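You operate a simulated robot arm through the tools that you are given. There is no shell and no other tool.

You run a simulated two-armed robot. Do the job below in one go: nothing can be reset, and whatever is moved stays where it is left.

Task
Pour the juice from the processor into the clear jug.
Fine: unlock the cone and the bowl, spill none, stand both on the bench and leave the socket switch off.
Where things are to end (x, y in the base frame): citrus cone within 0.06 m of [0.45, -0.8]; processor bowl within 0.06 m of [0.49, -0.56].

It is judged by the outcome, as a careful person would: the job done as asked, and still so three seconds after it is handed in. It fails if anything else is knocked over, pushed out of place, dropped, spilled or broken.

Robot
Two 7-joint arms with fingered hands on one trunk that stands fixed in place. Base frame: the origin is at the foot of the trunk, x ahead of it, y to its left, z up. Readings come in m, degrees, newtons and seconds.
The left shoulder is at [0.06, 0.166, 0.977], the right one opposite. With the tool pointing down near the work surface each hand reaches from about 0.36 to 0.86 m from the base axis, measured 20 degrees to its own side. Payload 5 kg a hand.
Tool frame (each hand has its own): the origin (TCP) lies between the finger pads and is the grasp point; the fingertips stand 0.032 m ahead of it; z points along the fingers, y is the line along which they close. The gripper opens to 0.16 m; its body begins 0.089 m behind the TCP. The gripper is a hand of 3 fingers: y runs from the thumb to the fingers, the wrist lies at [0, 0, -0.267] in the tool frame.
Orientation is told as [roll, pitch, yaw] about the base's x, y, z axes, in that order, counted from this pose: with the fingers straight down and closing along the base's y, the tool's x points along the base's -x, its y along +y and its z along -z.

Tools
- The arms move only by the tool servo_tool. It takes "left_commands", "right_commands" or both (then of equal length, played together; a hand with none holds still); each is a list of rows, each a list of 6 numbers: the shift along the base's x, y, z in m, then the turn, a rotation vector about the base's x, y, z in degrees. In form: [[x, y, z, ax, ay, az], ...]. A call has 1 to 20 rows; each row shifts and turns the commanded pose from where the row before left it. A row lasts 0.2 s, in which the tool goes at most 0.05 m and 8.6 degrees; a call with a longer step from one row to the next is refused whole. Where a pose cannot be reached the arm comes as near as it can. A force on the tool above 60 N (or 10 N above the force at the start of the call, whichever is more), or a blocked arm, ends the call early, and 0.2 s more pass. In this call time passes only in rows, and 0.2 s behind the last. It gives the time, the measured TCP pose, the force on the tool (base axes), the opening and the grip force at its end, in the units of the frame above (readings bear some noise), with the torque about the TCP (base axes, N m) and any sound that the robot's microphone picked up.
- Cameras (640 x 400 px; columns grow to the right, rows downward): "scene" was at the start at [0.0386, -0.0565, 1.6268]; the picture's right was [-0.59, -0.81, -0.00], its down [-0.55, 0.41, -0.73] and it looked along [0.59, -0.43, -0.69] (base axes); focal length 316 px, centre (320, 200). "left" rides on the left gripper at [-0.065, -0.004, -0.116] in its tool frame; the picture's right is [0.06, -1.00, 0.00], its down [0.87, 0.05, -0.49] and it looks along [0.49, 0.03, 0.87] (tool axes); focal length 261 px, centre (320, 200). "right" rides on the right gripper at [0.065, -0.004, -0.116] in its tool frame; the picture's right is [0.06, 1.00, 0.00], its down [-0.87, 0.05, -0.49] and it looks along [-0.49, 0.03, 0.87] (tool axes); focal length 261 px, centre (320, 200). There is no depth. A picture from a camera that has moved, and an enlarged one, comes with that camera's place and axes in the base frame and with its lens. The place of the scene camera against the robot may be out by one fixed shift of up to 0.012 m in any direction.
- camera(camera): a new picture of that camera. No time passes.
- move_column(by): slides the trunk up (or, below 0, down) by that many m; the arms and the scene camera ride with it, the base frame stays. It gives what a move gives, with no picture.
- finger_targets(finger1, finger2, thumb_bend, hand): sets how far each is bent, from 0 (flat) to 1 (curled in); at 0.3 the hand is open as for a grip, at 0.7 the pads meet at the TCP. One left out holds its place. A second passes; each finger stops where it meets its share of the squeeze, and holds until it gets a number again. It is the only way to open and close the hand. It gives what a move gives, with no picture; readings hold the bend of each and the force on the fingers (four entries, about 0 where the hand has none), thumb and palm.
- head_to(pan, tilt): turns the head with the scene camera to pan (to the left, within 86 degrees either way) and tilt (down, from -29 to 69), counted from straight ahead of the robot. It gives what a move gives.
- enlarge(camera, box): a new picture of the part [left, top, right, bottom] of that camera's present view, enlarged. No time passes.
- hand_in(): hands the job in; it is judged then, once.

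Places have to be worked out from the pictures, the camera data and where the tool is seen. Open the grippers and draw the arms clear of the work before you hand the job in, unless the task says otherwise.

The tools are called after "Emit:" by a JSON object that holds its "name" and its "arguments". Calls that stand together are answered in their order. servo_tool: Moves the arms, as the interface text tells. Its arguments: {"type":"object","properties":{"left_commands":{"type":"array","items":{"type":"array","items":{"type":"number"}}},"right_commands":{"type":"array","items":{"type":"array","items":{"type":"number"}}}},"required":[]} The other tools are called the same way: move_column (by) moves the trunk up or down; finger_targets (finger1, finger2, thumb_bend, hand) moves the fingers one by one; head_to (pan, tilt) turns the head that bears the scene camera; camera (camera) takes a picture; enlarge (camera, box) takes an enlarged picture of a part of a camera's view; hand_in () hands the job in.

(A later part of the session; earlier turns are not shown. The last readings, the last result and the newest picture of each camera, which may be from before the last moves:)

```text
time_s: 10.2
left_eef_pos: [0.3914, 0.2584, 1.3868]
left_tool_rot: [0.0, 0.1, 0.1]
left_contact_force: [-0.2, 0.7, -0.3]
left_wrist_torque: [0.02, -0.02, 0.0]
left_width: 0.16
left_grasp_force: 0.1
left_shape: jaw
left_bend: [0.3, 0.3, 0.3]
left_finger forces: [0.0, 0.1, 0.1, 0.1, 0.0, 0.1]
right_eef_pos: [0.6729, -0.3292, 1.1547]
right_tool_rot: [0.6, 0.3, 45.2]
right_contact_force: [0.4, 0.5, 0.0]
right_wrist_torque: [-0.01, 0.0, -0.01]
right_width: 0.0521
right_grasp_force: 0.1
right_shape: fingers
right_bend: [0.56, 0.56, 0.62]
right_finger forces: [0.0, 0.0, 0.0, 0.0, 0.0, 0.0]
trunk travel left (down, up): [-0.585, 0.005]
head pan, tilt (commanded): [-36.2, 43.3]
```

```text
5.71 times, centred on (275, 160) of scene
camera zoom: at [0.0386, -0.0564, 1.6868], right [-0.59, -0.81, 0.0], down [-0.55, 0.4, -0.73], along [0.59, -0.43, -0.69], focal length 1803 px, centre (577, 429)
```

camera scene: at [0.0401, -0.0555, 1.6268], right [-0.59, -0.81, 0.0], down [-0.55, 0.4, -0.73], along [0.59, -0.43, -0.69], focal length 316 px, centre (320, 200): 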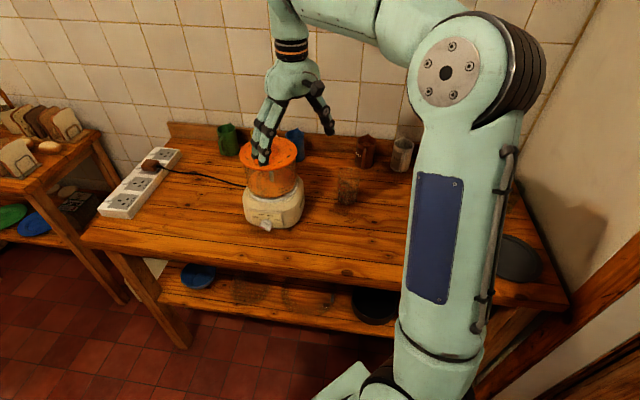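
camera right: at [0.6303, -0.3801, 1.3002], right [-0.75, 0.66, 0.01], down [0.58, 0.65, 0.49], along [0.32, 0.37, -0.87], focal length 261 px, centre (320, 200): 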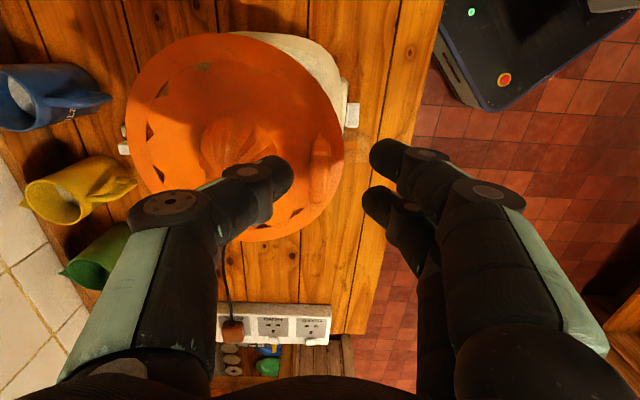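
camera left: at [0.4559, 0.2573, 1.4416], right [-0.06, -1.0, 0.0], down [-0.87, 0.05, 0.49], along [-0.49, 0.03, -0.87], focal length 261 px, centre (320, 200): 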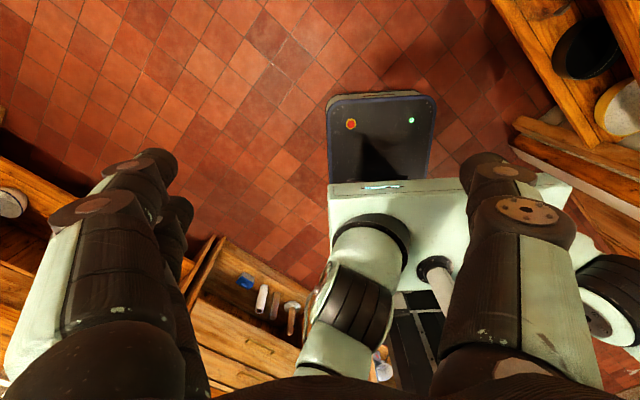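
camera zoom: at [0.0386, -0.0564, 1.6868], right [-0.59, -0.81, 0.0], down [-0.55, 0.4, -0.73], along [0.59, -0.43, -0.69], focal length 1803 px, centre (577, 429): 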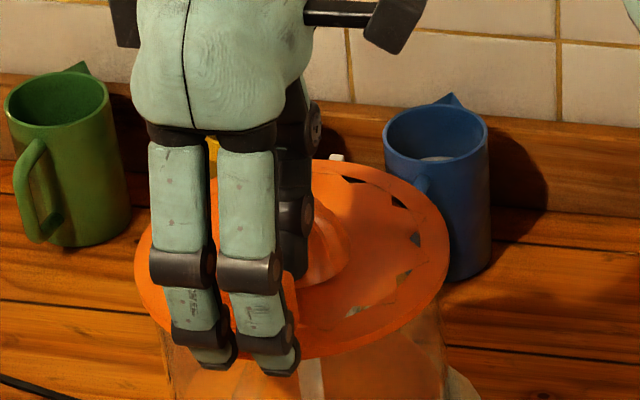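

Contact-free so far, with about 2 cm of finger overlap on the tab. I go 4 mm lower and close on the tab.

Emit:
{"name": "servo_tool", "arguments": {"right_commands": [[0, 0, -0.004, 0, 0, 0]]}}

Emit:
{"name": "finger_targets", "arguments": {"hand": "right", "finger1": 0.68, "finger2": 0.68, "thumb_bend": 0.68}}

Emit:
{"name": "enlarge", "arguments": {"camera": "right", "box": [250, 120, 410, 230]}}

Emit:
{"name": "enlarge", "arguments": {"camera": "scene", "box": [225, 135, 325, 225]}}

```text
time_s: 10.6
left_eef_pos: [0.3903, 0.2588, 1.3858]
left_tool_rot: [0.1, 0.1, 0.1]
left_contact_force: [-0.3, -0.3, 0.1]
left_wrist_torque: [0.01, 0.02, 0.04]
left_width: 0.16
left_grasp_force: 0.0
left_shape: jaw
left_bend: [0.3, 0.3, 0.3]
left_finger forces: [0.1, 0.0, 0.1, 0.1, 0.0, 0.0]
right_eef_pos: [0.6749, -0.3295, 1.1504]
right_tool_rot: [0.6, 0.2, 45.1]
right_contact_force: [0.7, -1.2, 0.8]
right_wrist_torque: [0.04, 0.0, 0.03]
right_width: 0.0521
right_grasp_force: 0.0
right_shape: fingers
right_bend: [0.56, 0.56, 0.62]
right_finger forces: [0.0, 0.0, 0.1, 0.0, 0.1, 0.0]
trunk travel left (down, up): [-0.585, 0.005]
head pan, tilt (commanded): [-36.2, 43.3]
```

```text
time_s: 11.6
left_eef_pos: [0.3915, 0.2592, 1.3861]
left_tool_rot: [-0.1, 0.1, 0.1]
left_contact_force: [0.4, -0.1, 0.0]
left_wrist_torque: [0.0, 0.03, 0.04]
left_width: 0.1597
left_grasp_force: 0.0
left_shape: jaw
left_bend: [0.3, 0.3, 0.3]
left_finger forces: [0.0, 0.0, 0.1, 0.0, 0.0, 0.1]
right_eef_pos: [0.6724, -0.3283, 1.1514]
right_tool_rot: [0.5, 0.2, 45.1]
right_contact_force: [-0.9, 0.7, -0.5]
right_wrist_torque: [0.01, 0.0, 0.0]
right_width: 0.022
right_grasp_force: 1.3
right_shape: fingers
right_bend: [0.67, 0.67, 0.67]
right_finger forces: [1.0, 1.1, 0.1, 0.1, 1.5, 0.2]
trunk travel left (down, up): [-0.585, 0.005]
head pan, tilt (commanded): [-36.2, 43.3]
```

```text
3.64 times, centred on (330, 175) of right
camera zoom: at [0.6313, -0.379, 1.2674], right [-0.75, 0.66, 0.01], down [0.58, 0.65, 0.49], along [0.32, 0.37, -0.87], focal length 948 px, centre (284, 291)
```

zoom: 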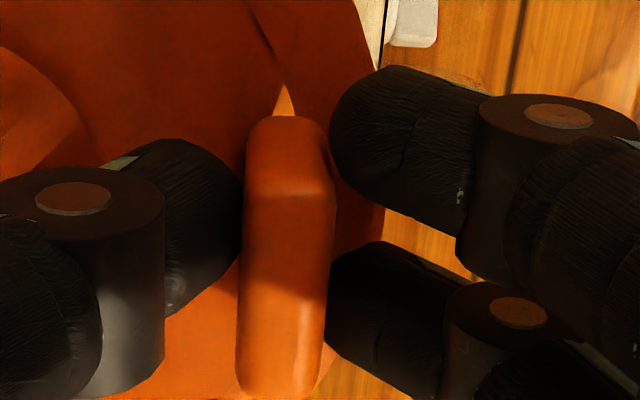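

```text
4.44 times, centred on (275, 180) of scene
camera zoom: at [0.0387, -0.0564, 1.6868], right [-0.59, -0.81, 0.0], down [-0.55, 0.4, -0.73], along [0.59, -0.43, -0.69], focal length 1402 px, centre (520, 289)
```

zoom: 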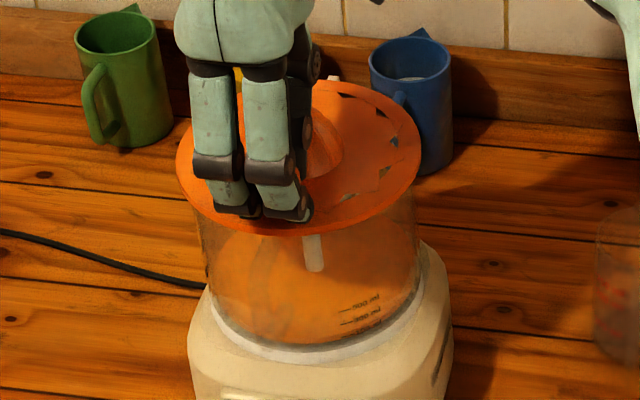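

All three pads touch the tab lightly (~1 N). I squeeze harder so I can turn it.

Emit:
{"name": "finger_targets", "arguments": {"hand": "right", "finger1": 0.78, "finger2": 0.78, "thumb_bend": 0.78}}

```text
time_s: 12.6
left_eef_pos: [0.392, 0.2578, 1.3862]
left_tool_rot: [0.0, 0.1, 0.1]
left_contact_force: [-0.5, 0.3, 0.5]
left_wrist_torque: [-0.02, 0.02, 0.01]
left_width: 0.1599
left_grasp_force: 0.0
left_shape: jaw
left_bend: [0.3, 0.3, 0.3]
left_finger forces: [0.0, 0.1, 0.0, 0.0, 0.1, 0.1]
right_eef_pos: [0.6741, -0.329, 1.15]
right_tool_rot: [0.7, 0.4, 45.1]
right_contact_force: [-0.9, 1.8, -8.1]
right_wrist_torque: [0.03, 0.07, 0.0]
right_width: 0.019
right_grasp_force: 17.1
right_shape: fingers
right_bend: [0.69, 0.69, 0.69]
right_finger forces: [9.1, 9.2, 0.0, 0.0, 16.6, 0.0]
trunk travel left (down, up): [-0.585, 0.005]
head pan, tilt (commanded): [-36.2, 43.3]
```

Grip is 17 N on the tab. I try a small 3 deg counter-clockwise turn (seen from above) about the bowl axis near [0.716, -0.374] and read the forces.

Emit:
{"name": "servo_tool", "arguments": {"right_commands": [[-0.0016, -0.0015, 0, 0, 0, 2], [-0.0008, -0.0007, 0, 0, 0, 1]]}}

Emit:
{"name": "enlarge", "arguments": {"camera": "scene", "box": [225, 135, 325, 225]}}

```text
time_s: 13.2
left_eef_pos: [0.392, 0.2605, 1.3856]
left_tool_rot: [0.0, 0.1, 0.0]
left_contact_force: [-1.1, -0.5, 0.8]
left_wrist_torque: [-0.01, 0.02, 0.03]
left_width: 0.16
left_grasp_force: 0.1
left_shape: jaw
left_bend: [0.3, 0.3, 0.3]
left_finger forces: [0.1, 0.0, 0.1, 0.0, 0.0, 0.0]
right_eef_pos: [0.6709, -0.3311, 1.1508]
right_tool_rot: [0.7, 0.3, 48.0]
right_contact_force: [1.4, -0.7, -8.8]
right_wrist_torque: [0.0, 0.04, 0.0]
right_width: 0.0192
right_grasp_force: 16.5
right_shape: fingers
right_bend: [0.69, 0.69, 0.69]
right_finger forces: [8.2, 7.8, 0.0, 0.1, 17.5, 0.0]
trunk travel left (down, up): [-0.585, 0.005]
head pan, tilt (commanded): [-36.2, 43.3]
```

```text
4.44 times, centred on (275, 180) of scene
camera zoom: at [0.0398, -0.0569, 1.6867], right [-0.59, -0.81, 0.0], down [-0.55, 0.41, -0.73], along [0.59, -0.43, -0.69], focal length 1402 px, centre (520, 289)
```

zoom: 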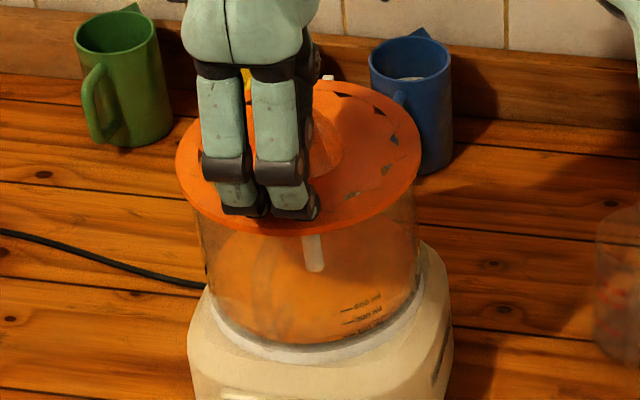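

It turned with almost no resistance. I need to see whether the bowl's marks and handle turned along with the cone.

Emit:
{"name": "enlarge", "arguments": {"camera": "scene", "box": [255, 185, 305, 215]}}

Emit:
{"name": "enlarge", "arguments": {"camera": "right", "box": [300, 80, 390, 180]}}

Emit:
{"name": "enlarge", "arguments": {"camera": "scene", "box": [255, 140, 325, 190]}}

```text
12.80 times, centred on (280, 200) of scene
camera zoom: at [0.0398, -0.0569, 1.6867], right [-0.59, -0.81, 0.0], down [-0.55, 0.41, -0.73], along [0.59, -0.43, -0.69], focal length 4039 px, centre (832, 200)
```

zoom: 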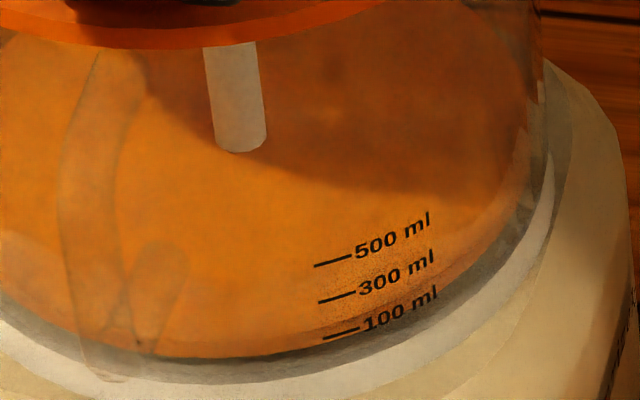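

```text
4.00 times, centred on (345, 130) of right
camera zoom: at [0.6323, -0.3833, 1.2667], right [-0.78, 0.62, 0.01], down [0.55, 0.68, 0.49], along [0.3, 0.39, -0.87], focal length 1043 px, centre (220, 480)
```

zoom: 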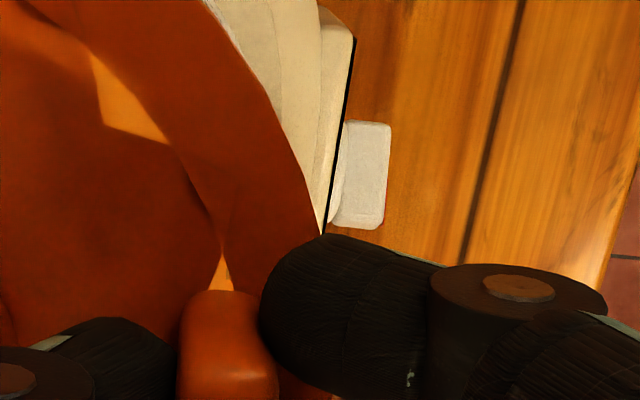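

```text
8.00 times, centred on (290, 165) of scene
camera zoom: at [0.0398, -0.0569, 1.6867], right [-0.59, -0.81, 0.0], down [-0.55, 0.41, -0.73], along [0.59, -0.43, -0.69], focal length 2524 px, centre (560, 480)
```

zoom: 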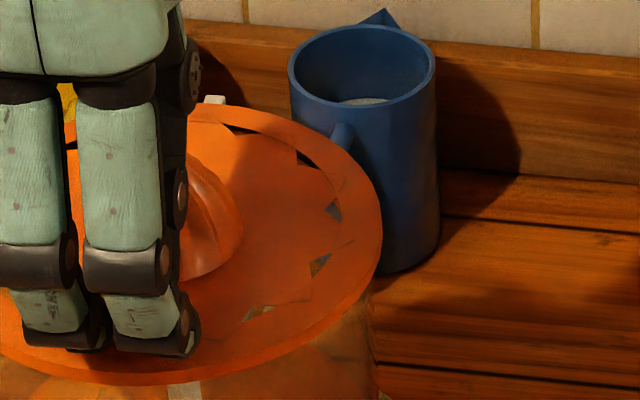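

Resistance stayed near zero and the marks moved by under a pixel, so I cannot tell yet. I turn 6 deg more counter-clockwise about the same axis and compare.

Emit:
{"name": "servo_tool", "arguments": {"right_commands": [[-0.0015, -0.0016, 0, 0, 0, 2], [-0.0014, -0.0016, 0, 0, 0, 2], [-0.0013, -0.0017, 0, 0, 0, 2]]}}

Emit:
{"name": "enlarge", "arguments": {"camera": "scene", "box": [255, 185, 305, 215]}}

Emit:
{"name": "enlarge", "arguments": {"camera": "scene", "box": [255, 140, 325, 190]}}

```text
time_s: 14.0
left_eef_pos: [0.3921, 0.2588, 1.386]
left_tool_rot: [-0.1, 0.1, 0.0]
left_contact_force: [0.1, 0.1, -0.2]
left_wrist_torque: [-0.02, 0.03, 0.02]
left_width: 0.1599
left_grasp_force: 0.1
left_shape: jaw
left_bend: [0.3, 0.3, 0.3]
left_finger forces: [0.0, 0.0, 0.0, 0.0, 0.0, 0.0]
right_eef_pos: [0.6685, -0.3356, 1.1503]
right_tool_rot: [0.5, 0.2, 54.2]
right_contact_force: [5.5, 0.4, -7.0]
right_wrist_torque: [0.04, -0.04, -0.04]
right_width: 0.0195
right_grasp_force: 16.3
right_shape: fingers
right_bend: [0.69, 0.69, 0.69]
right_finger forces: [7.5, 7.0, 0.0, 0.0, 18.8, 0.0]
trunk travel left (down, up): [-0.585, 0.005]
head pan, tilt (commanded): [-36.2, 43.3]
```

```text
12.80 times, centred on (280, 200) of scene
camera zoom: at [0.04, -0.0568, 1.6868], right [-0.59, -0.81, 0.0], down [-0.55, 0.4, -0.73], along [0.59, -0.43, -0.69], focal length 4039 px, centre (832, 200)
```

zoom: 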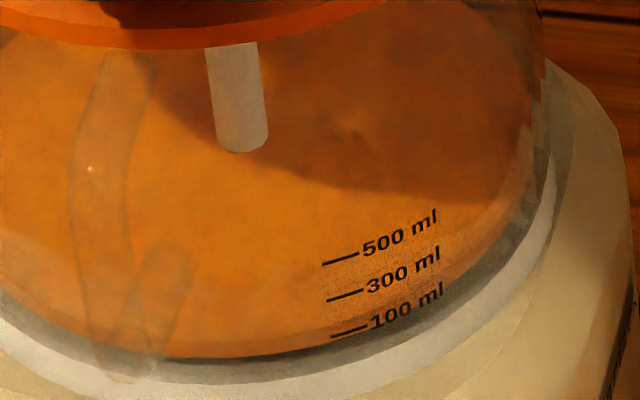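

```text
8.00 times, centred on (290, 165) of scene
camera zoom: at [0.04, -0.0568, 1.6868], right [-0.59, -0.81, 0.0], down [-0.55, 0.4, -0.73], along [0.59, -0.43, -0.69], focal length 2524 px, centre (560, 480)
```

zoom: 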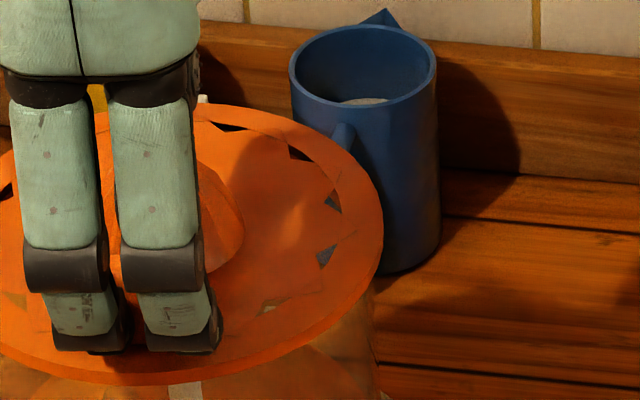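

The disc turned about 6 deg while the bowl turned only about 1.3 deg, with ~5 N force, so the cone is turning in the bowl. I go on 6 deg more.

Emit:
{"name": "servo_tool", "arguments": {"right_commands": [[-0.0013, -0.0017, 0, 0, 0, 2], [-0.0012, -0.0018, 0, 0, 0, 2], [-0.0012, -0.0018, 0, 0, 0, 2]]}}

Emit:
{"name": "enlarge", "arguments": {"camera": "scene", "box": [255, 185, 305, 215]}}

Emit:
{"name": "enlarge", "arguments": {"camera": "scene", "box": [255, 140, 325, 190]}}

```text
time_s: 14.8
left_eef_pos: [0.3926, 0.2595, 1.3864]
left_tool_rot: [0.0, 0.1, 0.1]
left_contact_force: [-0.4, 0.0, -0.3]
left_wrist_torque: [-0.04, -0.04, -0.03]
left_width: 0.1601
left_grasp_force: 0.1
left_shape: jaw
left_bend: [0.3, 0.3, 0.3]
left_finger forces: [0.0, 0.1, 0.1, 0.0, 0.0, 0.1]
right_eef_pos: [0.6645, -0.3418, 1.1501]
right_tool_rot: [0.6, 0.2, 60.2]
right_contact_force: [8.7, -0.7, -4.6]
right_wrist_torque: [-0.04, -0.16, -0.04]
right_width: 0.0194
right_grasp_force: 17.2
right_shape: fingers
right_bend: [0.7, 0.69, 0.69]
right_finger forces: [6.2, 6.4, 0.1, 0.0, 20.6, 0.0]
trunk travel left (down, up): [-0.585, 0.005]
head pan, tilt (commanded): [-36.2, 43.3]
```

```text
12.80 times, centred on (280, 200) of scene
camera zoom: at [0.0402, -0.0569, 1.6868], right [-0.59, -0.81, 0.0], down [-0.55, 0.41, -0.73], along [0.59, -0.43, -0.69], focal length 4039 px, centre (832, 200)
```

zoom: 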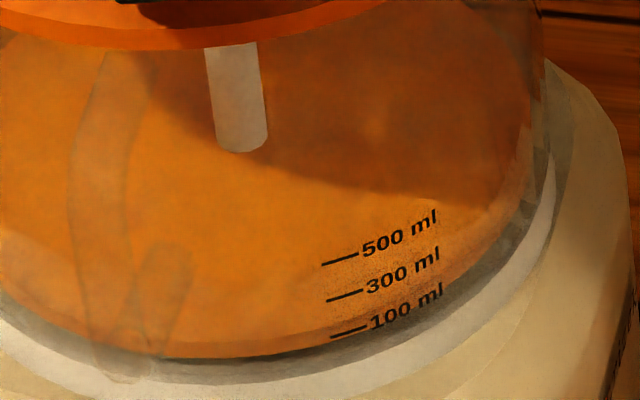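

```text
8.00 times, centred on (290, 165) of scene
camera zoom: at [0.0402, -0.0569, 1.6868], right [-0.59, -0.81, 0.0], down [-0.55, 0.41, -0.73], along [0.59, -0.43, -0.69], focal length 2524 px, centre (560, 480)
```

zoom: 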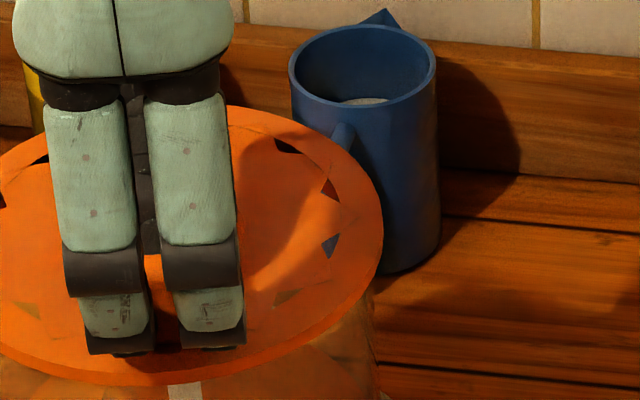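

The bowl stayed still while the disc turned another 6 deg, so the cone is unlocking. There is a small inward pull on the tool, so I correct the radius slightly and go on.

Emit:
{"name": "servo_tool", "arguments": {"right_commands": [[-0.0003, -0.0022, 0, 0, 0, 2], [-0.0003, -0.0022, 0, 0, 0, 2], [-0.0003, -0.0022, 0, 0, 0, 2]]}}

Emit:
{"name": "enlarge", "arguments": {"camera": "scene", "box": [240, 140, 320, 215]}}

```text
time_s: 15.6
left_eef_pos: [0.3921, 0.258, 1.386]
left_tool_rot: [0.0, 0.1, -0.1]
left_contact_force: [-0.3, 0.1, 0.2]
left_wrist_torque: [0.01, -0.04, -0.01]
left_width: 0.1598
left_grasp_force: 0.2
left_shape: jaw
left_bend: [0.3, 0.3, 0.3]
left_finger forces: [0.0, 0.0, 0.0, 0.0, 0.0, 0.1]
right_eef_pos: [0.6625, -0.3483, 1.1516]
right_tool_rot: [0.7, 0.2, 66.1]
right_contact_force: [0.9, -0.3, -1.1]
right_wrist_torque: [-0.02, 0.07, 0.01]
right_width: 0.019
right_grasp_force: 18.6
right_shape: fingers
right_bend: [0.7, 0.69, 0.69]
right_finger forces: [9.4, 9.2, 0.0, 0.0, 18.7, 0.0]
trunk travel left (down, up): [-0.585, 0.005]
head pan, tilt (commanded): [-36.2, 43.3]
```

```text
5.33 times, centred on (280, 178) of scene
camera zoom: at [0.0389, -0.0572, 1.6868], right [-0.59, -0.81, 0.0], down [-0.55, 0.41, -0.73], along [0.59, -0.43, -0.69], focal length 1683 px, centre (533, 320)
```

zoom: 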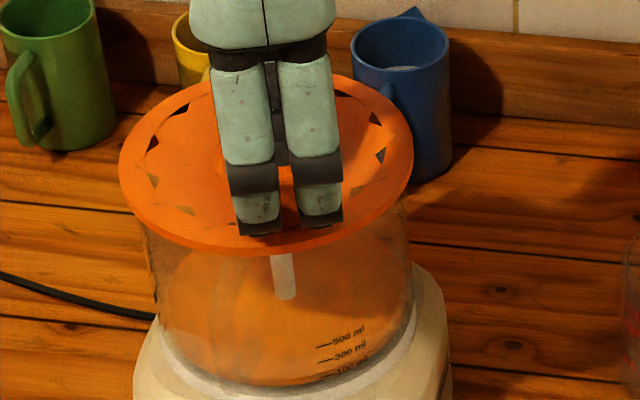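

All forces fell to about 1 N, including the vertical preload, which suggests the cone came free after about 21 deg. I try a gentle lift of 6 mm.

Emit:
{"name": "servo_tool", "arguments": {"right_commands": [[0, 0, 0.003, 0, 0, 0], [0, 0, 0.003, 0, 0, 0]]}}

Emit:
{"name": "enlarge", "arguments": {"camera": "scene", "box": [240, 140, 320, 215]}}

```text
time_s: 16.2
left_eef_pos: [0.3908, 0.2598, 1.3862]
left_tool_rot: [0.0, 0.1, 0.1]
left_contact_force: [0.2, -0.5, 0.3]
left_wrist_torque: [-0.02, -0.02, 0.0]
left_width: 0.1601
left_grasp_force: 0.0
left_shape: jaw
left_bend: [0.3, 0.3, 0.3]
left_finger forces: [0.1, 0.0, 0.1, 0.0, 0.0, 0.0]
right_eef_pos: [0.6618, -0.3465, 1.1576]
right_tool_rot: [0.5, 0.4, 66.2]
right_contact_force: [1.0, -0.7, -1.7]
right_wrist_torque: [0.0, 0.04, -0.01]
right_width: 0.0191
right_grasp_force: 18.4
right_shape: fingers
right_bend: [0.7, 0.69, 0.69]
right_finger forces: [9.4, 9.2, 0.0, 0.1, 18.6, 0.0]
trunk travel left (down, up): [-0.585, 0.005]
head pan, tilt (commanded): [-36.2, 43.3]
```

```text
5.33 times, centred on (280, 178) of scene
camera zoom: at [0.0386, -0.0563, 1.6868], right [-0.59, -0.81, 0.0], down [-0.55, 0.4, -0.73], along [0.59, -0.43, -0.69], focal length 1683 px, centre (533, 320)
```

zoom: 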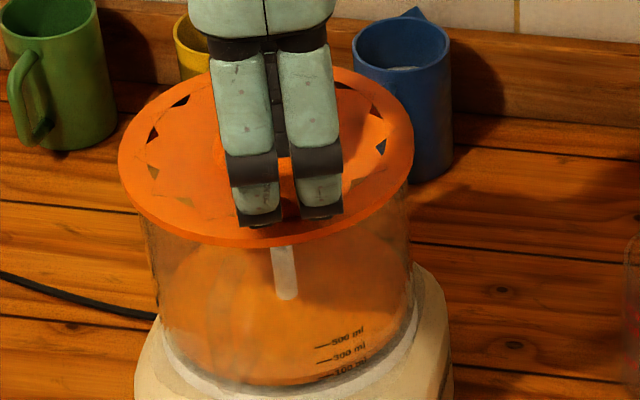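

The cone lifts freely with about 1.7 N weight and the bowl stays. I lift it straight up further, slowly.

Emit:
{"name": "servo_tool", "arguments": {"right_commands": [[0, 0, 0.008, 0, 0, 0], [0, 0, 0.01, 0, 0, 0], [0, 0, 0.012, 0, 0, 0], [0, 0, 0.015, 0, 0, 0], [0, 0, 0.015, 0, 0, 0], [0, 0, 0.015, 0, 0, 0]]}}

Emit:
{"name": "enlarge", "arguments": {"camera": "scene", "box": [220, 90, 340, 230]}}

```text
time_s: 17.6
left_eef_pos: [0.3916, 0.2587, 1.3856]
left_tool_rot: [-0.1, 0.0, 0.0]
left_contact_force: [0.2, 0.6, 0.6]
left_wrist_torque: [0.02, -0.01, 0.0]
left_width: 0.1602
left_grasp_force: 0.0
left_shape: jaw
left_bend: [0.3, 0.3, 0.3]
left_finger forces: [0.0, 0.0, 0.1, 0.0, 0.1, 0.0]
right_eef_pos: [0.6634, -0.3461, 1.1753]
right_tool_rot: [0.5, 0.2, 66.1]
right_contact_force: [0.2, 0.4, -0.6]
right_wrist_torque: [0.03, 0.06, 0.05]
right_width: 0.0192
right_grasp_force: 18.5
right_shape: fingers
right_bend: [0.7, 0.69, 0.69]
right_finger forces: [9.3, 9.1, 0.0, 0.0, 18.5, 0.0]
right hand out of reach, approached as far as the arm can: row 3, 4, 5, 6
trunk travel left (down, up): [-0.585, 0.005]
head pan, tilt (commanded): [-36.2, 43.3]
```

```text
2.86 times, centred on (280, 160) of scene
camera zoom: at [0.0388, -0.0566, 1.6868], right [-0.59, -0.81, 0.0], down [-0.55, 0.41, -0.73], along [0.59, -0.43, -0.69], focal length 902 px, centre (434, 314)
```

zoom: 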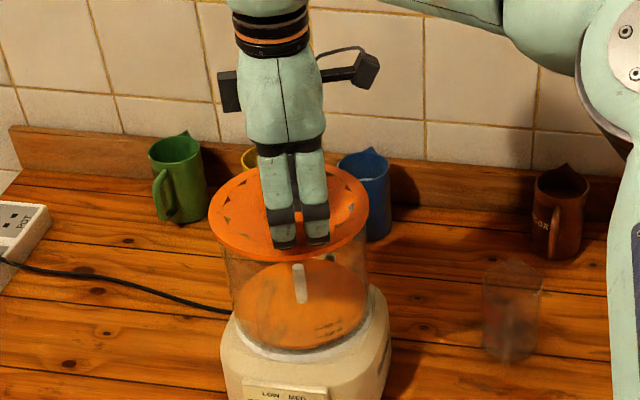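

The arm hit its reach limit at TCP z 1.175 with this yaw. I zoom to see whether the cone is already clear of the bowl rim.

Emit:
{"name": "enlarge", "arguments": {"camera": "scene", "box": [240, 140, 320, 215]}}

Emit:
{"name": "camera", "arguments": {"camera": "right"}}

```text
5.33 times, centred on (280, 178) of scene
camera zoom: at [0.0388, -0.0566, 1.6868], right [-0.59, -0.81, 0.0], down [-0.55, 0.41, -0.73], along [0.59, -0.43, -0.69], focal length 1683 px, centre (533, 320)
```

zoom: 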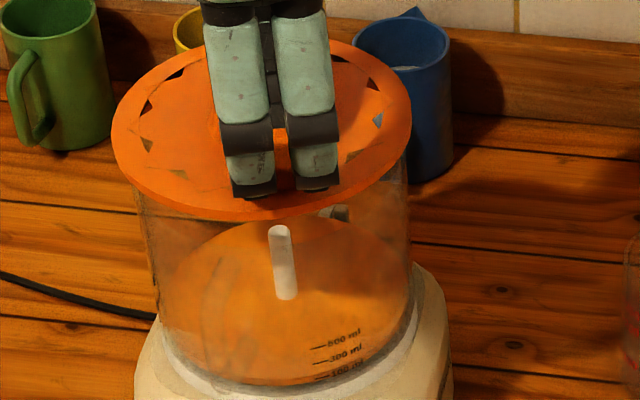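

```text
taken
camera right: at [0.6412, -0.4083, 1.2911], right [-0.94, 0.35, 0.01], down [0.31, 0.82, 0.49], along [0.16, 0.46, -0.87], focal length 261 px, centre (320, 200)
```

right: 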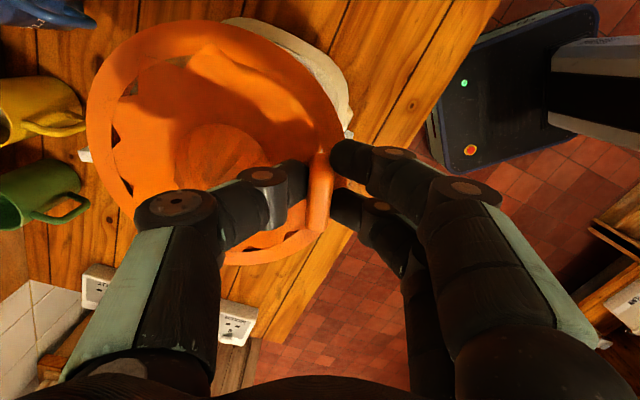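

The spindle top is now well below the disc. I rotate the cone back about the bowl axis (to the yaw where the reach was good) so that I can lift more.

Emit:
{"name": "servo_tool", "arguments": {"right_commands": [[0.001, 0.003, 0, 0, 0, -3], [0.0012, 0.0027, 0, 0, 0, -3], [0.0014, 0.0026, 0, 0, 0, -3], [0.0016, 0.0025, 0, 0, 0, -3], [0.0017, 0.0023, 0, 0, 0, -3], [0.0018, 0.0022, 0, 0, 0, -3], [0.0019, 0.002, 0, 0, 0, -3]]}}

Emit:
{"name": "enlarge", "arguments": {"camera": "scene", "box": [220, 90, 340, 230]}}

```text
time_s: 19.2
left_eef_pos: [0.3898, 0.2591, 1.3863]
left_tool_rot: [0.0, 0.1, 0.1]
left_contact_force: [-0.2, 0.3, 0.0]
left_wrist_torque: [-0.02, 0.0, 0.01]
left_width: 0.1598
left_grasp_force: 0.0
left_shape: jaw
left_bend: [0.3, 0.3, 0.3]
left_finger forces: [0.0, 0.0, 0.0, 0.1, 0.0, 0.0]
right_eef_pos: [0.6725, -0.3273, 1.1739]
right_tool_rot: [0.6, 0.2, 45.1]
right_contact_force: [0.5, 1.0, -1.4]
right_wrist_torque: [0.04, 0.02, -0.01]
right_width: 0.0193
right_grasp_force: 18.3
right_shape: fingers
right_bend: [0.7, 0.69, 0.69]
right_finger forces: [9.2, 9.1, 0.1, 0.0, 18.6, 0.1]
trunk travel left (down, up): [-0.585, 0.005]
head pan, tilt (commanded): [-36.2, 43.3]
```

```text
2.86 times, centred on (280, 160) of scene
camera zoom: at [0.0388, -0.0563, 1.6868], right [-0.59, -0.81, 0.0], down [-0.55, 0.4, -0.73], along [0.59, -0.43, -0.69], focal length 902 px, centre (434, 314)
```

zoom: 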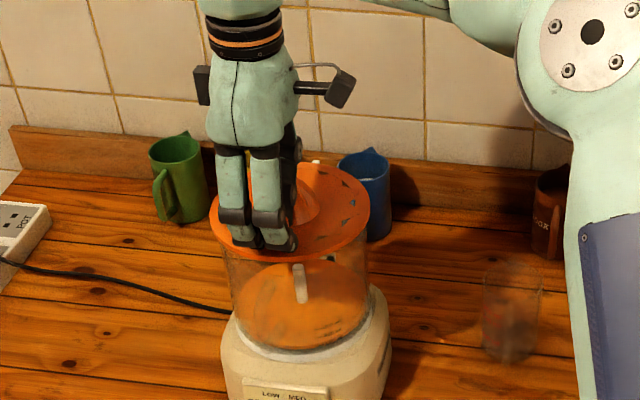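

The commanded pose was clamped at z 1.174; now with yaw 45 I lift straight up.

Emit:
{"name": "servo_tool", "arguments": {"right_commands": [[0, 0, 0.01, 0, 0, 0], [0, 0, 0.015, 0, 0, 0], [0, 0, 0.015, 0, 0, 0], [0, 0, 0.015, 0, 0, 0], [0, 0, 0.015, 0, 0, 0]]}}

Emit:
{"name": "enlarge", "arguments": {"camera": "scene", "box": [220, 70, 340, 220]}}

Emit:
{"name": "camera", "arguments": {"camera": "right"}}

```text
time_s: 20.4
left_eef_pos: [0.391, 0.2601, 1.3853]
left_tool_rot: [0.0, 0.2, 0.1]
left_contact_force: [0.2, -0.9, 0.6]
left_wrist_torque: [0.0, 0.0, -0.02]
left_width: 0.1599
left_grasp_force: 0.1
left_shape: jaw
left_bend: [0.3, 0.3, 0.3]
left_finger forces: [0.0, 0.0, 0.0, 0.0, 0.0, 0.0]
right_eef_pos: [0.6749, -0.3291, 1.2435]
right_tool_rot: [0.6, 0.2, 45.1]
right_contact_force: [0.8, -0.1, -1.7]
right_wrist_torque: [0.02, 0.03, -0.01]
right_width: 0.0193
right_grasp_force: 18.5
right_shape: fingers
right_bend: [0.7, 0.69, 0.69]
right_finger forces: [9.3, 8.9, 0.0, 0.1, 18.6, 0.1]
trunk travel left (down, up): [-0.585, 0.005]
head pan, tilt (commanded): [-36.2, 43.3]
```

```text
2.67 times, centred on (280, 145) of scene
camera zoom: at [0.0386, -0.0561, 1.6868], right [-0.59, -0.81, 0.0], down [-0.55, 0.4, -0.73], along [0.59, -0.43, -0.69], focal length 841 px, centre (427, 347)
```

zoom: 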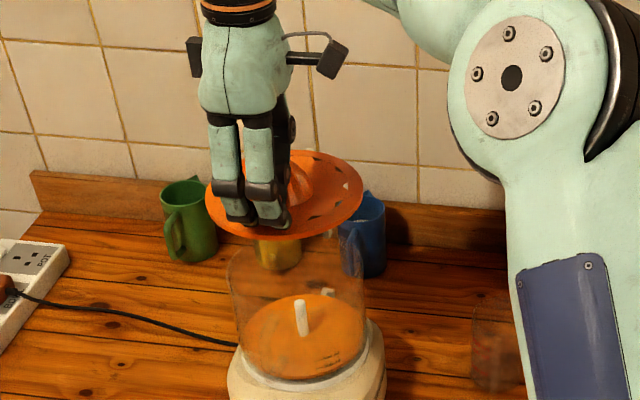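

```text
taken
camera right: at [0.6339, -0.3784, 1.3599], right [-0.75, 0.66, 0.01], down [0.58, 0.65, 0.49], along [0.32, 0.37, -0.87], focal length 261 px, centre (320, 200)
```

right: 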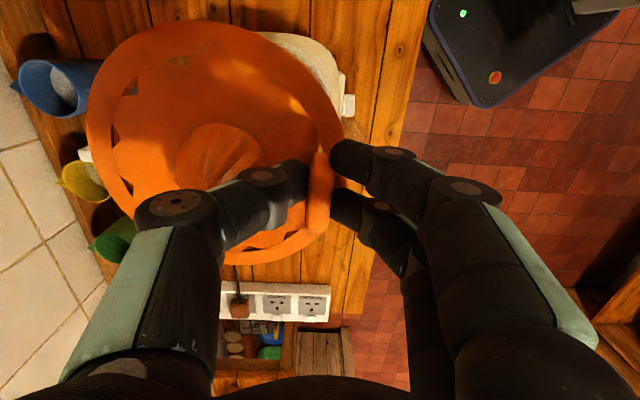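

The cone is out of the bowl, hanging level. I carry it over toward its spot, keeping above the jug (z > 1.08) and turning yaw back to 0 for reach.

Emit:
{"name": "servo_tool", "arguments": {"right_commands": [[-0.0143, -0.0248, -0.0056, 0, 0, -2.8], [-0.0143, -0.0248, -0.0056, 0, 0, -2.8], [-0.0143, -0.0248, -0.0056, 0, 0, -2.8], [-0.0143, -0.0248, -0.0056, 0, 0, -2.8], [-0.0143, -0.0248, -0.0056, 0, 0, -2.8], [-0.0143, -0.0248, -0.0056, 0, 0, -2.8], [-0.0143, -0.0248, -0.0056, 0, 0, -2.8], [-0.0143, -0.0248, -0.0056, 0, 0, -2.8], [-0.0143, -0.0248, -0.0056, 0, 0, -2.8], [-0.0143, -0.0248, -0.0056, 0, 0, -2.8], [-0.0143, -0.0248, -0.0056, 0, 0, -2.8], [-0.0143, -0.0248, -0.0056, 0, 0, -2.8], [-0.0143, -0.0248, -0.0056, 0, 0, -2.8], [-0.0143, -0.0248, -0.0056, 0, 0, -2.8], [-0.0143, -0.0248, -0.0056, 0, 0, -2.8], [-0.0143, -0.0248, -0.0056, 0, 0, -2.8]]}}

Emit:
{"name": "camera", "arguments": {"camera": "scene"}}

Emit:
{"name": "camera", "arguments": {"camera": "right"}}

```text
time_s: 23.8
left_eef_pos: [0.3909, 0.2581, 1.3864]
left_tool_rot: [0.1, 0.0, 0.2]
left_contact_force: [0.3, -1.3, -0.7]
left_wrist_torque: [0.0, -0.01, 0.0]
left_width: 0.1598
left_grasp_force: 0.1
left_shape: jaw
left_bend: [0.3, 0.3, 0.3]
left_finger forces: [0.1, 0.0, 0.0, 0.1, 0.0, 0.0]
right_eef_pos: [0.4454, -0.7269, 1.1528]
right_tool_rot: [0.6, 0.3, 0.3]
right_contact_force: [-0.5, -0.6, -0.4]
right_wrist_torque: [0.07, -0.01, 0.01]
right_width: 0.019
right_grasp_force: 18.1
right_shape: fingers
right_bend: [0.7, 0.69, 0.69]
right_finger forces: [9.2, 8.9, 0.0, 0.0, 18.3, 0.1]
trunk travel left (down, up): [-0.585, 0.005]
head pan, tilt (commanded): [-36.2, 43.3]
```

```text
taken
camera scene: at [0.0383, -0.0574, 1.6868], right [-0.59, -0.81, 0.0], down [-0.55, 0.41, -0.73], along [0.59, -0.43, -0.69], focal length 316 px, centre (320, 200)
```

scene: 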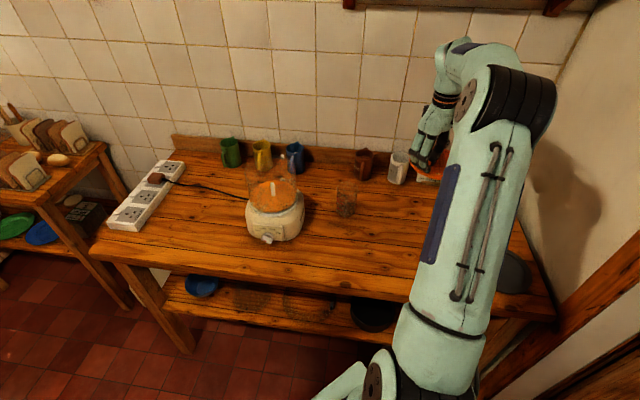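

```text
taken
camera right: at [0.3815, -0.7337, 1.2693], right [-0.07, 1.0, 0.01], down [0.87, 0.05, 0.49], along [0.49, 0.04, -0.87], focal length 261 px, centre (320, 200)
```

right: 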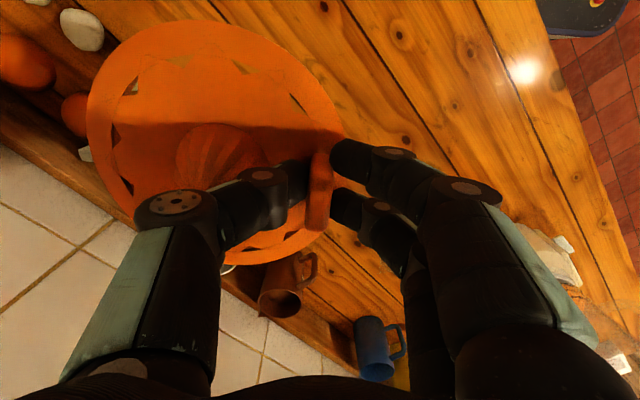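

The cone's centre is at about [0.44, -0.79], on target, with bench below clear (eggs near [0.38, -1.0]). I lower it to about 1.0 first.

Emit:
{"name": "servo_tool", "arguments": {"right_commands": [[0, 0, -0.025, 0, 0, 0], [0, 0, -0.025, 0, 0, 0], [0, 0, -0.025, 0, 0, 0], [0, 0, -0.025, 0, 0, 0], [0, 0, -0.025, 0, 0, 0], [0, 0, -0.02, 0, 0, 0]]}}

Emit:
{"name": "camera", "arguments": {"camera": "right"}}

Emit:
{"name": "enlarge", "arguments": {"camera": "scene", "box": [370, 120, 530, 250]}}

```text
time_s: 25.2
left_eef_pos: [0.3895, 0.258, 1.3854]
left_tool_rot: [-0.1, 0.0, 0.2]
left_contact_force: [-0.9, -0.5, -0.5]
left_wrist_torque: [0.02, 0.01, -0.03]
left_width: 0.1599
left_grasp_force: 0.2
left_shape: jaw
left_bend: [0.3, 0.3, 0.3]
left_finger forces: [0.0, 0.1, 0.0, 0.0, 0.1, 0.0]
right_eef_pos: [0.4469, -0.7246, 1.0104]
right_tool_rot: [0.6, 0.2, 0.3]
right_contact_force: [0.4, -0.6, -0.1]
right_wrist_torque: [0.09, 0.03, -0.01]
right_width: 0.0192
right_grasp_force: 18.4
right_shape: fingers
right_bend: [0.7, 0.7, 0.69]
right_finger forces: [9.3, 8.7, 0.1, 0.0, 18.2, 0.0]
trunk travel left (down, up): [-0.585, 0.005]
head pan, tilt (commanded): [-36.2, 43.3]
```

```text
taken
camera right: at [0.3826, -0.731, 1.126], right [-0.07, 1.0, 0.01], down [0.87, 0.05, 0.49], along [0.49, 0.04, -0.87], focal length 261 px, centre (320, 200)
```

right: 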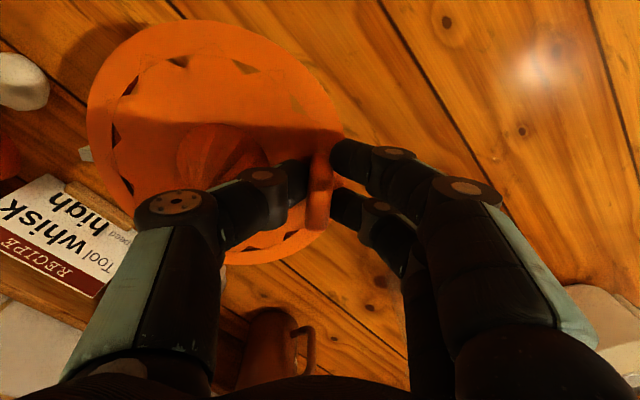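

```text
3.08 times, centred on (450, 185) of scene
camera zoom: at [0.0388, -0.0571, 1.6868], right [-0.59, -0.81, 0.0], down [-0.55, 0.41, -0.73], along [0.59, -0.43, -0.69], focal length 971 px, centre (-80, 246)
```

zoom: 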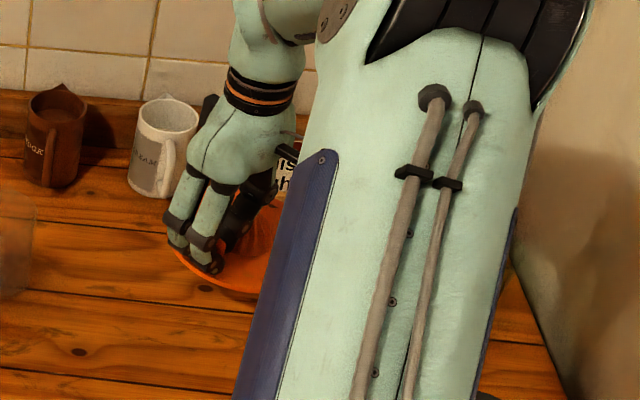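

A pale lug belongs to the cone itself, on the side opposite the tab. I lower further, then in small steps until the force shows the bench.

Emit:
{"name": "servo_tool", "arguments": {"right_commands": [[0, 0, -0.015, 0, 0, 0], [0, 0, -0.01, 0, 0, 0], [0, 0, -0.006, 0, 0, 0], [0, 0, -0.005, 0, 0, 0]]}}

Emit:
{"name": "servo_tool", "arguments": {"right_commands": [[0, 0, -0.004, 0, 0, 0], [0, 0, -0.004, 0, 0, 0]]}}

Emit:
{"name": "camera", "arguments": {"camera": "right"}}

```text
time_s: 26.2
left_eef_pos: [0.3903, 0.26, 1.3864]
left_tool_rot: [0.0, 0.1, 0.1]
left_contact_force: [0.2, 0.7, 0.0]
left_wrist_torque: [-0.05, 0.01, 0.0]
left_width: 0.1598
left_grasp_force: 0.0
left_shape: jaw
left_bend: [0.3, 0.3, 0.3]
left_finger forces: [0.1, 0.1, 0.1, 0.0, 0.0, 0.0]
right_eef_pos: [0.4461, -0.7231, 0.9727]
right_tool_rot: [0.6, 0.2, 0.3]
right_contact_force: [-0.1, 0.1, -1.2]
right_wrist_torque: [0.08, 0.04, 0.02]
right_width: 0.0192
right_grasp_force: 18.0
right_shape: fingers
right_bend: [0.7, 0.7, 0.69]
right_finger forces: [9.1, 8.9, 0.1, 0.1, 18.2, 0.1]
trunk travel left (down, up): [-0.585, 0.005]
head pan, tilt (commanded): [-36.2, 43.3]
```

```text
time_s: 26.8
left_eef_pos: [0.3909, 0.2593, 1.3853]
left_tool_rot: [0.0, 0.0, 0.1]
left_contact_force: [-0.3, -1.0, 0.3]
left_wrist_torque: [-0.04, -0.02, -0.02]
left_width: 0.1597
left_grasp_force: 0.1
left_shape: jaw
left_bend: [0.3, 0.3, 0.3]
left_finger forces: [0.1, 0.0, 0.0, 0.1, 0.0, 0.0]
right_eef_pos: [0.4444, -0.7262, 0.9657]
right_tool_rot: [0.7, 0.3, 0.3]
right_contact_force: [-0.4, -0.5, -1.8]
right_wrist_torque: [0.06, -0.04, 0.01]
right_width: 0.0189
right_grasp_force: 18.6
right_shape: fingers
right_bend: [0.7, 0.7, 0.69]
right_finger forces: [9.2, 8.8, 0.0, 0.1, 18.4, 0.0]
trunk travel left (down, up): [-0.585, 0.005]
head pan, tilt (commanded): [-36.2, 43.3]
```

```text
taken
camera right: at [0.3803, -0.7314, 1.0818], right [-0.07, 1.0, 0.01], down [0.87, 0.05, 0.49], along [0.49, 0.04, -0.87], focal length 261 px, centre (320, 200)
```

right: 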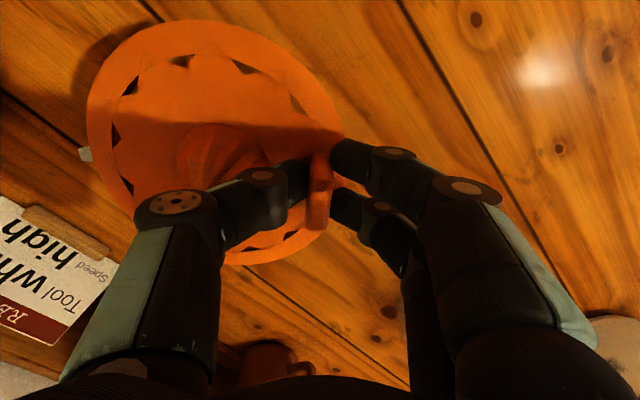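

No contact yet at TCP z 0.966. I go on in small steps.

Emit:
{"name": "servo_tool", "arguments": {"right_commands": [[0, 0, -0.004, 0, 0, 0], [0, 0, -0.004, 0, 0, 0]]}}

Emit:
{"name": "servo_tool", "arguments": {"right_commands": [[0, 0, -0.003, 0, 0, 0], [0, 0, -0.003, 0, 0, 0]]}}

Emit:
{"name": "enlarge", "arguments": {"camera": "right", "box": [60, 10, 360, 270]}}

```text
time_s: 27.4
left_eef_pos: [0.3908, 0.2587, 1.3857]
left_tool_rot: [-0.1, 0.1, 0.1]
left_contact_force: [-0.6, 0.0, -0.2]
left_wrist_torque: [0.01, 0.01, 0.01]
left_width: 0.1602
left_grasp_force: 0.0
left_shape: jaw
left_bend: [0.3, 0.3, 0.3]
left_finger forces: [0.1, 0.0, 0.0, 0.0, 0.0, 0.0]
right_eef_pos: [0.4455, -0.7247, 0.9581]
right_tool_rot: [0.5, 0.2, 0.2]
right_contact_force: [-0.3, 0.4, -0.6]
right_wrist_torque: [0.11, 0.02, 0.02]
right_width: 0.0189
right_grasp_force: 18.1
right_shape: fingers
right_bend: [0.7, 0.7, 0.69]
right_finger forces: [9.2, 8.8, 0.1, 0.1, 18.3, 0.0]
trunk travel left (down, up): [-0.585, 0.005]
head pan, tilt (commanded): [-36.2, 43.3]
```

```text
time_s: 28.0
left_eef_pos: [0.391, 0.2586, 1.3856]
left_tool_rot: [0.1, 0.0, 0.1]
left_contact_force: [0.2, 0.1, -0.5]
left_wrist_torque: [0.01, -0.01, 0.0]
left_width: 0.16
left_grasp_force: 0.0
left_shape: jaw
left_bend: [0.3, 0.3, 0.3]
left_finger forces: [0.1, 0.0, 0.0, 0.1, 0.1, 0.0]
right_eef_pos: [0.445, -0.7256, 0.9508]
right_tool_rot: [0.5, 0.2, 0.4]
right_contact_force: [0.0, -0.4, -1.4]
right_wrist_torque: [0.06, 0.02, 0.0]
right_width: 0.0191
right_grasp_force: 17.8
right_shape: fingers
right_bend: [0.7, 0.7, 0.69]
right_finger forces: [9.2, 8.9, 0.0, 0.0, 18.3, 0.0]
trunk travel left (down, up): [-0.585, 0.005]
head pan, tilt (commanded): [-36.2, 43.3]
```

```text
1.54 times, centred on (210, 140) of right
camera zoom: at [0.3805, -0.7319, 1.0676], right [-0.07, 1.0, 0.01], down [0.87, 0.05, 0.49], along [0.49, 0.04, -0.87], focal length 401 px, centre (489, 292)
```

zoom: 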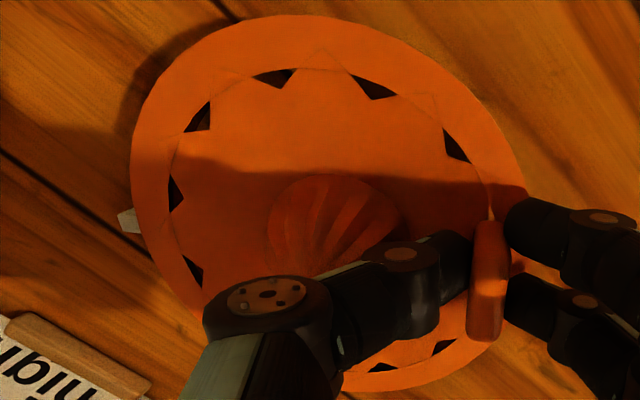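

Still free at 0.951. I keep on with 3 mm steps.

Emit:
{"name": "servo_tool", "arguments": {"right_commands": [[0, 0, -0.003, 0, 0, 0], [0, 0, -0.003, 0, 0, 0]]}}

Emit:
{"name": "servo_tool", "arguments": {"right_commands": [[0, 0, -0.003, 0, 0, 0], [0, 0, -0.002, 0, 0, 0]]}}

```text
time_s: 28.6
left_eef_pos: [0.3912, 0.258, 1.3853]
left_tool_rot: [0.0, 0.2, 0.1]
left_contact_force: [0.1, 0.9, -0.9]
left_wrist_torque: [-0.01, 0.01, 0.0]
left_width: 0.1601
left_grasp_force: 0.0
left_shape: jaw
left_bend: [0.3, 0.3, 0.3]
left_finger forces: [0.1, 0.1, 0.0, 0.0, 0.1, 0.0]
right_eef_pos: [0.4439, -0.7258, 0.9451]
right_tool_rot: [0.6, 0.2, 0.2]
right_contact_force: [-0.1, 0.6, -1.0]
right_wrist_torque: [0.04, -0.02, -0.02]
right_width: 0.0189
right_grasp_force: 18.2
right_shape: fingers
right_bend: [0.7, 0.7, 0.69]
right_finger forces: [9.2, 8.9, 0.1, 0.0, 18.2, 0.1]
trunk travel left (down, up): [-0.585, 0.005]
head pan, tilt (commanded): [-36.2, 43.3]
```

```text
time_s: 29.2
left_eef_pos: [0.3909, 0.2586, 1.3858]
left_tool_rot: [0.2, 0.2, 0.2]
left_contact_force: [0.7, 0.3, 0.1]
left_wrist_torque: [0.03, -0.02, -0.04]
left_width: 0.1602
left_grasp_force: 0.0
left_shape: jaw
left_bend: [0.3, 0.3, 0.3]
left_finger forces: [0.1, 0.1, 0.1, 0.0, 0.0, 0.0]
right_eef_pos: [0.445, -0.7249, 0.942]
right_tool_rot: [0.6, 0.1, 0.4]
right_contact_force: [-0.4, 0.3, -2.4]
right_wrist_torque: [0.1, 0.01, 0.0]
right_width: 0.019
right_grasp_force: 17.1
right_shape: fingers
right_bend: [0.7, 0.7, 0.69]
right_finger forces: [9.2, 8.7, 0.0, 0.1, 18.3, 0.0]
trunk travel left (down, up): [-0.585, 0.005]
head pan, tilt (commanded): [-36.2, 43.3]
```

No contact yet at 0.942; the bench may be a bit lower than I thought. I continue carefully.

Emit:
{"name": "servo_tool", "arguments": {"right_commands": [[0, 0, -0.002, 0, 0, 0], [0, 0, -0.002, 0, 0, 0]]}}

Emit:
{"name": "servo_tool", "arguments": {"right_commands": [[0, 0, -0.002, 0, 0, 0], [0, 0, -0.002, 0, 0, 0]]}}

Emit:
{"name": "enlarge", "arguments": {"camera": "right", "box": [60, 10, 360, 270]}}

```text
time_s: 29.8
left_eef_pos: [0.3912, 0.2597, 1.3861]
left_tool_rot: [0.0, 0.1, 0.1]
left_contact_force: [0.1, -0.2, -1.0]
left_wrist_torque: [0.02, -0.04, 0.0]
left_width: 0.1601
left_grasp_force: 0.1
left_shape: jaw
left_bend: [0.3, 0.3, 0.3]
left_finger forces: [0.0, 0.0, 0.1, 0.1, 0.0, 0.1]
right_eef_pos: [0.4447, -0.7249, 0.9373]
right_tool_rot: [0.6, 0.4, 0.3]
right_contact_force: [-0.4, -0.2, -0.6]
right_wrist_torque: [0.08, 0.04, 0.0]
right_width: 0.019
right_grasp_force: 18.5
right_shape: fingers
right_bend: [0.7, 0.7, 0.69]
right_finger forces: [9.2, 8.8, 0.0, 0.0, 18.3, 0.0]
trunk travel left (down, up): [-0.585, 0.005]
head pan, tilt (commanded): [-36.2, 43.3]
```

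```text
time_s: 30.4
left_eef_pos: [0.3907, 0.2594, 1.3875]
left_tool_rot: [0.0, -0.1, 0.2]
left_contact_force: [-0.4, 0.6, 0.1]
left_wrist_torque: [0.02, -0.01, -0.03]
left_width: 0.1599
left_grasp_force: 0.0
left_shape: jaw
left_bend: [0.3, 0.3, 0.3]
left_finger forces: [0.0, 0.0, 0.0, 0.0, 0.0, 0.0]
right_eef_pos: [0.446, -0.7246, 0.9341]
right_tool_rot: [0.5, 0.2, 0.4]
right_contact_force: [0.0, -0.4, 5.2]
right_wrist_torque: [0.08, 0.02, 0.01]
right_width: 0.019
right_grasp_force: 19.8
right_shape: fingers
right_bend: [0.7, 0.7, 0.7]
right_finger forces: [10.0, 9.8, 0.1, 0.1, 20.2, 0.1]
trunk travel left (down, up): [-0.585, 0.005]
head pan, tilt (commanded): [-36.2, 43.3]
```

```text
1.54 times, centred on (210, 140) of right
camera zoom: at [0.3809, -0.731, 1.0498], right [-0.07, 1.0, 0.01], down [0.87, 0.05, 0.49], along [0.49, 0.04, -0.87], focal length 401 px, centre (489, 292)
```

zoom: 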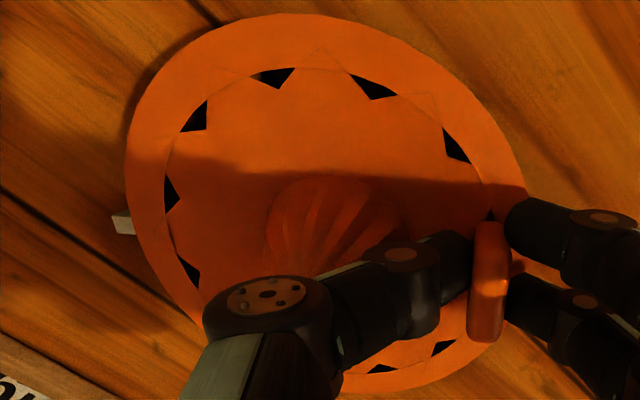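

Contact: about 6 N upward at TCP z 0.934. I lower another 2 mm to see how the load spreads before letting go.

Emit:
{"name": "servo_tool", "arguments": {"right_commands": [[0, 0, -0.002, 0, 0, 0]]}}

Emit:
{"name": "camera", "arguments": {"camera": "right"}}

```text
time_s: 30.8
left_eef_pos: [0.3904, 0.2606, 1.3863]
left_tool_rot: [-0.1, 0.0, 0.1]
left_contact_force: [-0.1, 0.8, -0.2]
left_wrist_torque: [0.0, 0.01, 0.0]
left_width: 0.16
left_grasp_force: 0.0
left_shape: jaw
left_bend: [0.3, 0.3, 0.3]
left_finger forces: [0.0, 0.0, 0.1, 0.0, 0.0, 0.0]
right_eef_pos: [0.4448, -0.725, 0.9325]
right_tool_rot: [0.5, 0.1, 0.5]
right_contact_force: [-1.1, 0.4, 15.6]
right_wrist_torque: [0.04, 0.03, -0.02]
right_width: 0.0188
right_grasp_force: 22.4
right_shape: fingers
right_bend: [0.7, 0.7, 0.71]
right_finger forces: [11.3, 11.1, 0.0, 0.0, 22.5, 0.1]
trunk travel left (down, up): [-0.585, 0.005]
head pan, tilt (commanded): [-36.2, 43.3]
```

```text
taken
camera right: at [0.3807, -0.7312, 1.0489], right [-0.07, 1.0, 0.01], down [0.87, 0.05, 0.49], along [0.49, 0.04, -0.87], focal length 261 px, centre (320, 200)
```

right: 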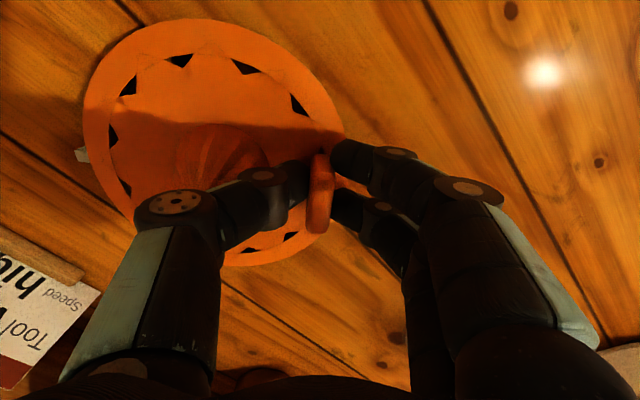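

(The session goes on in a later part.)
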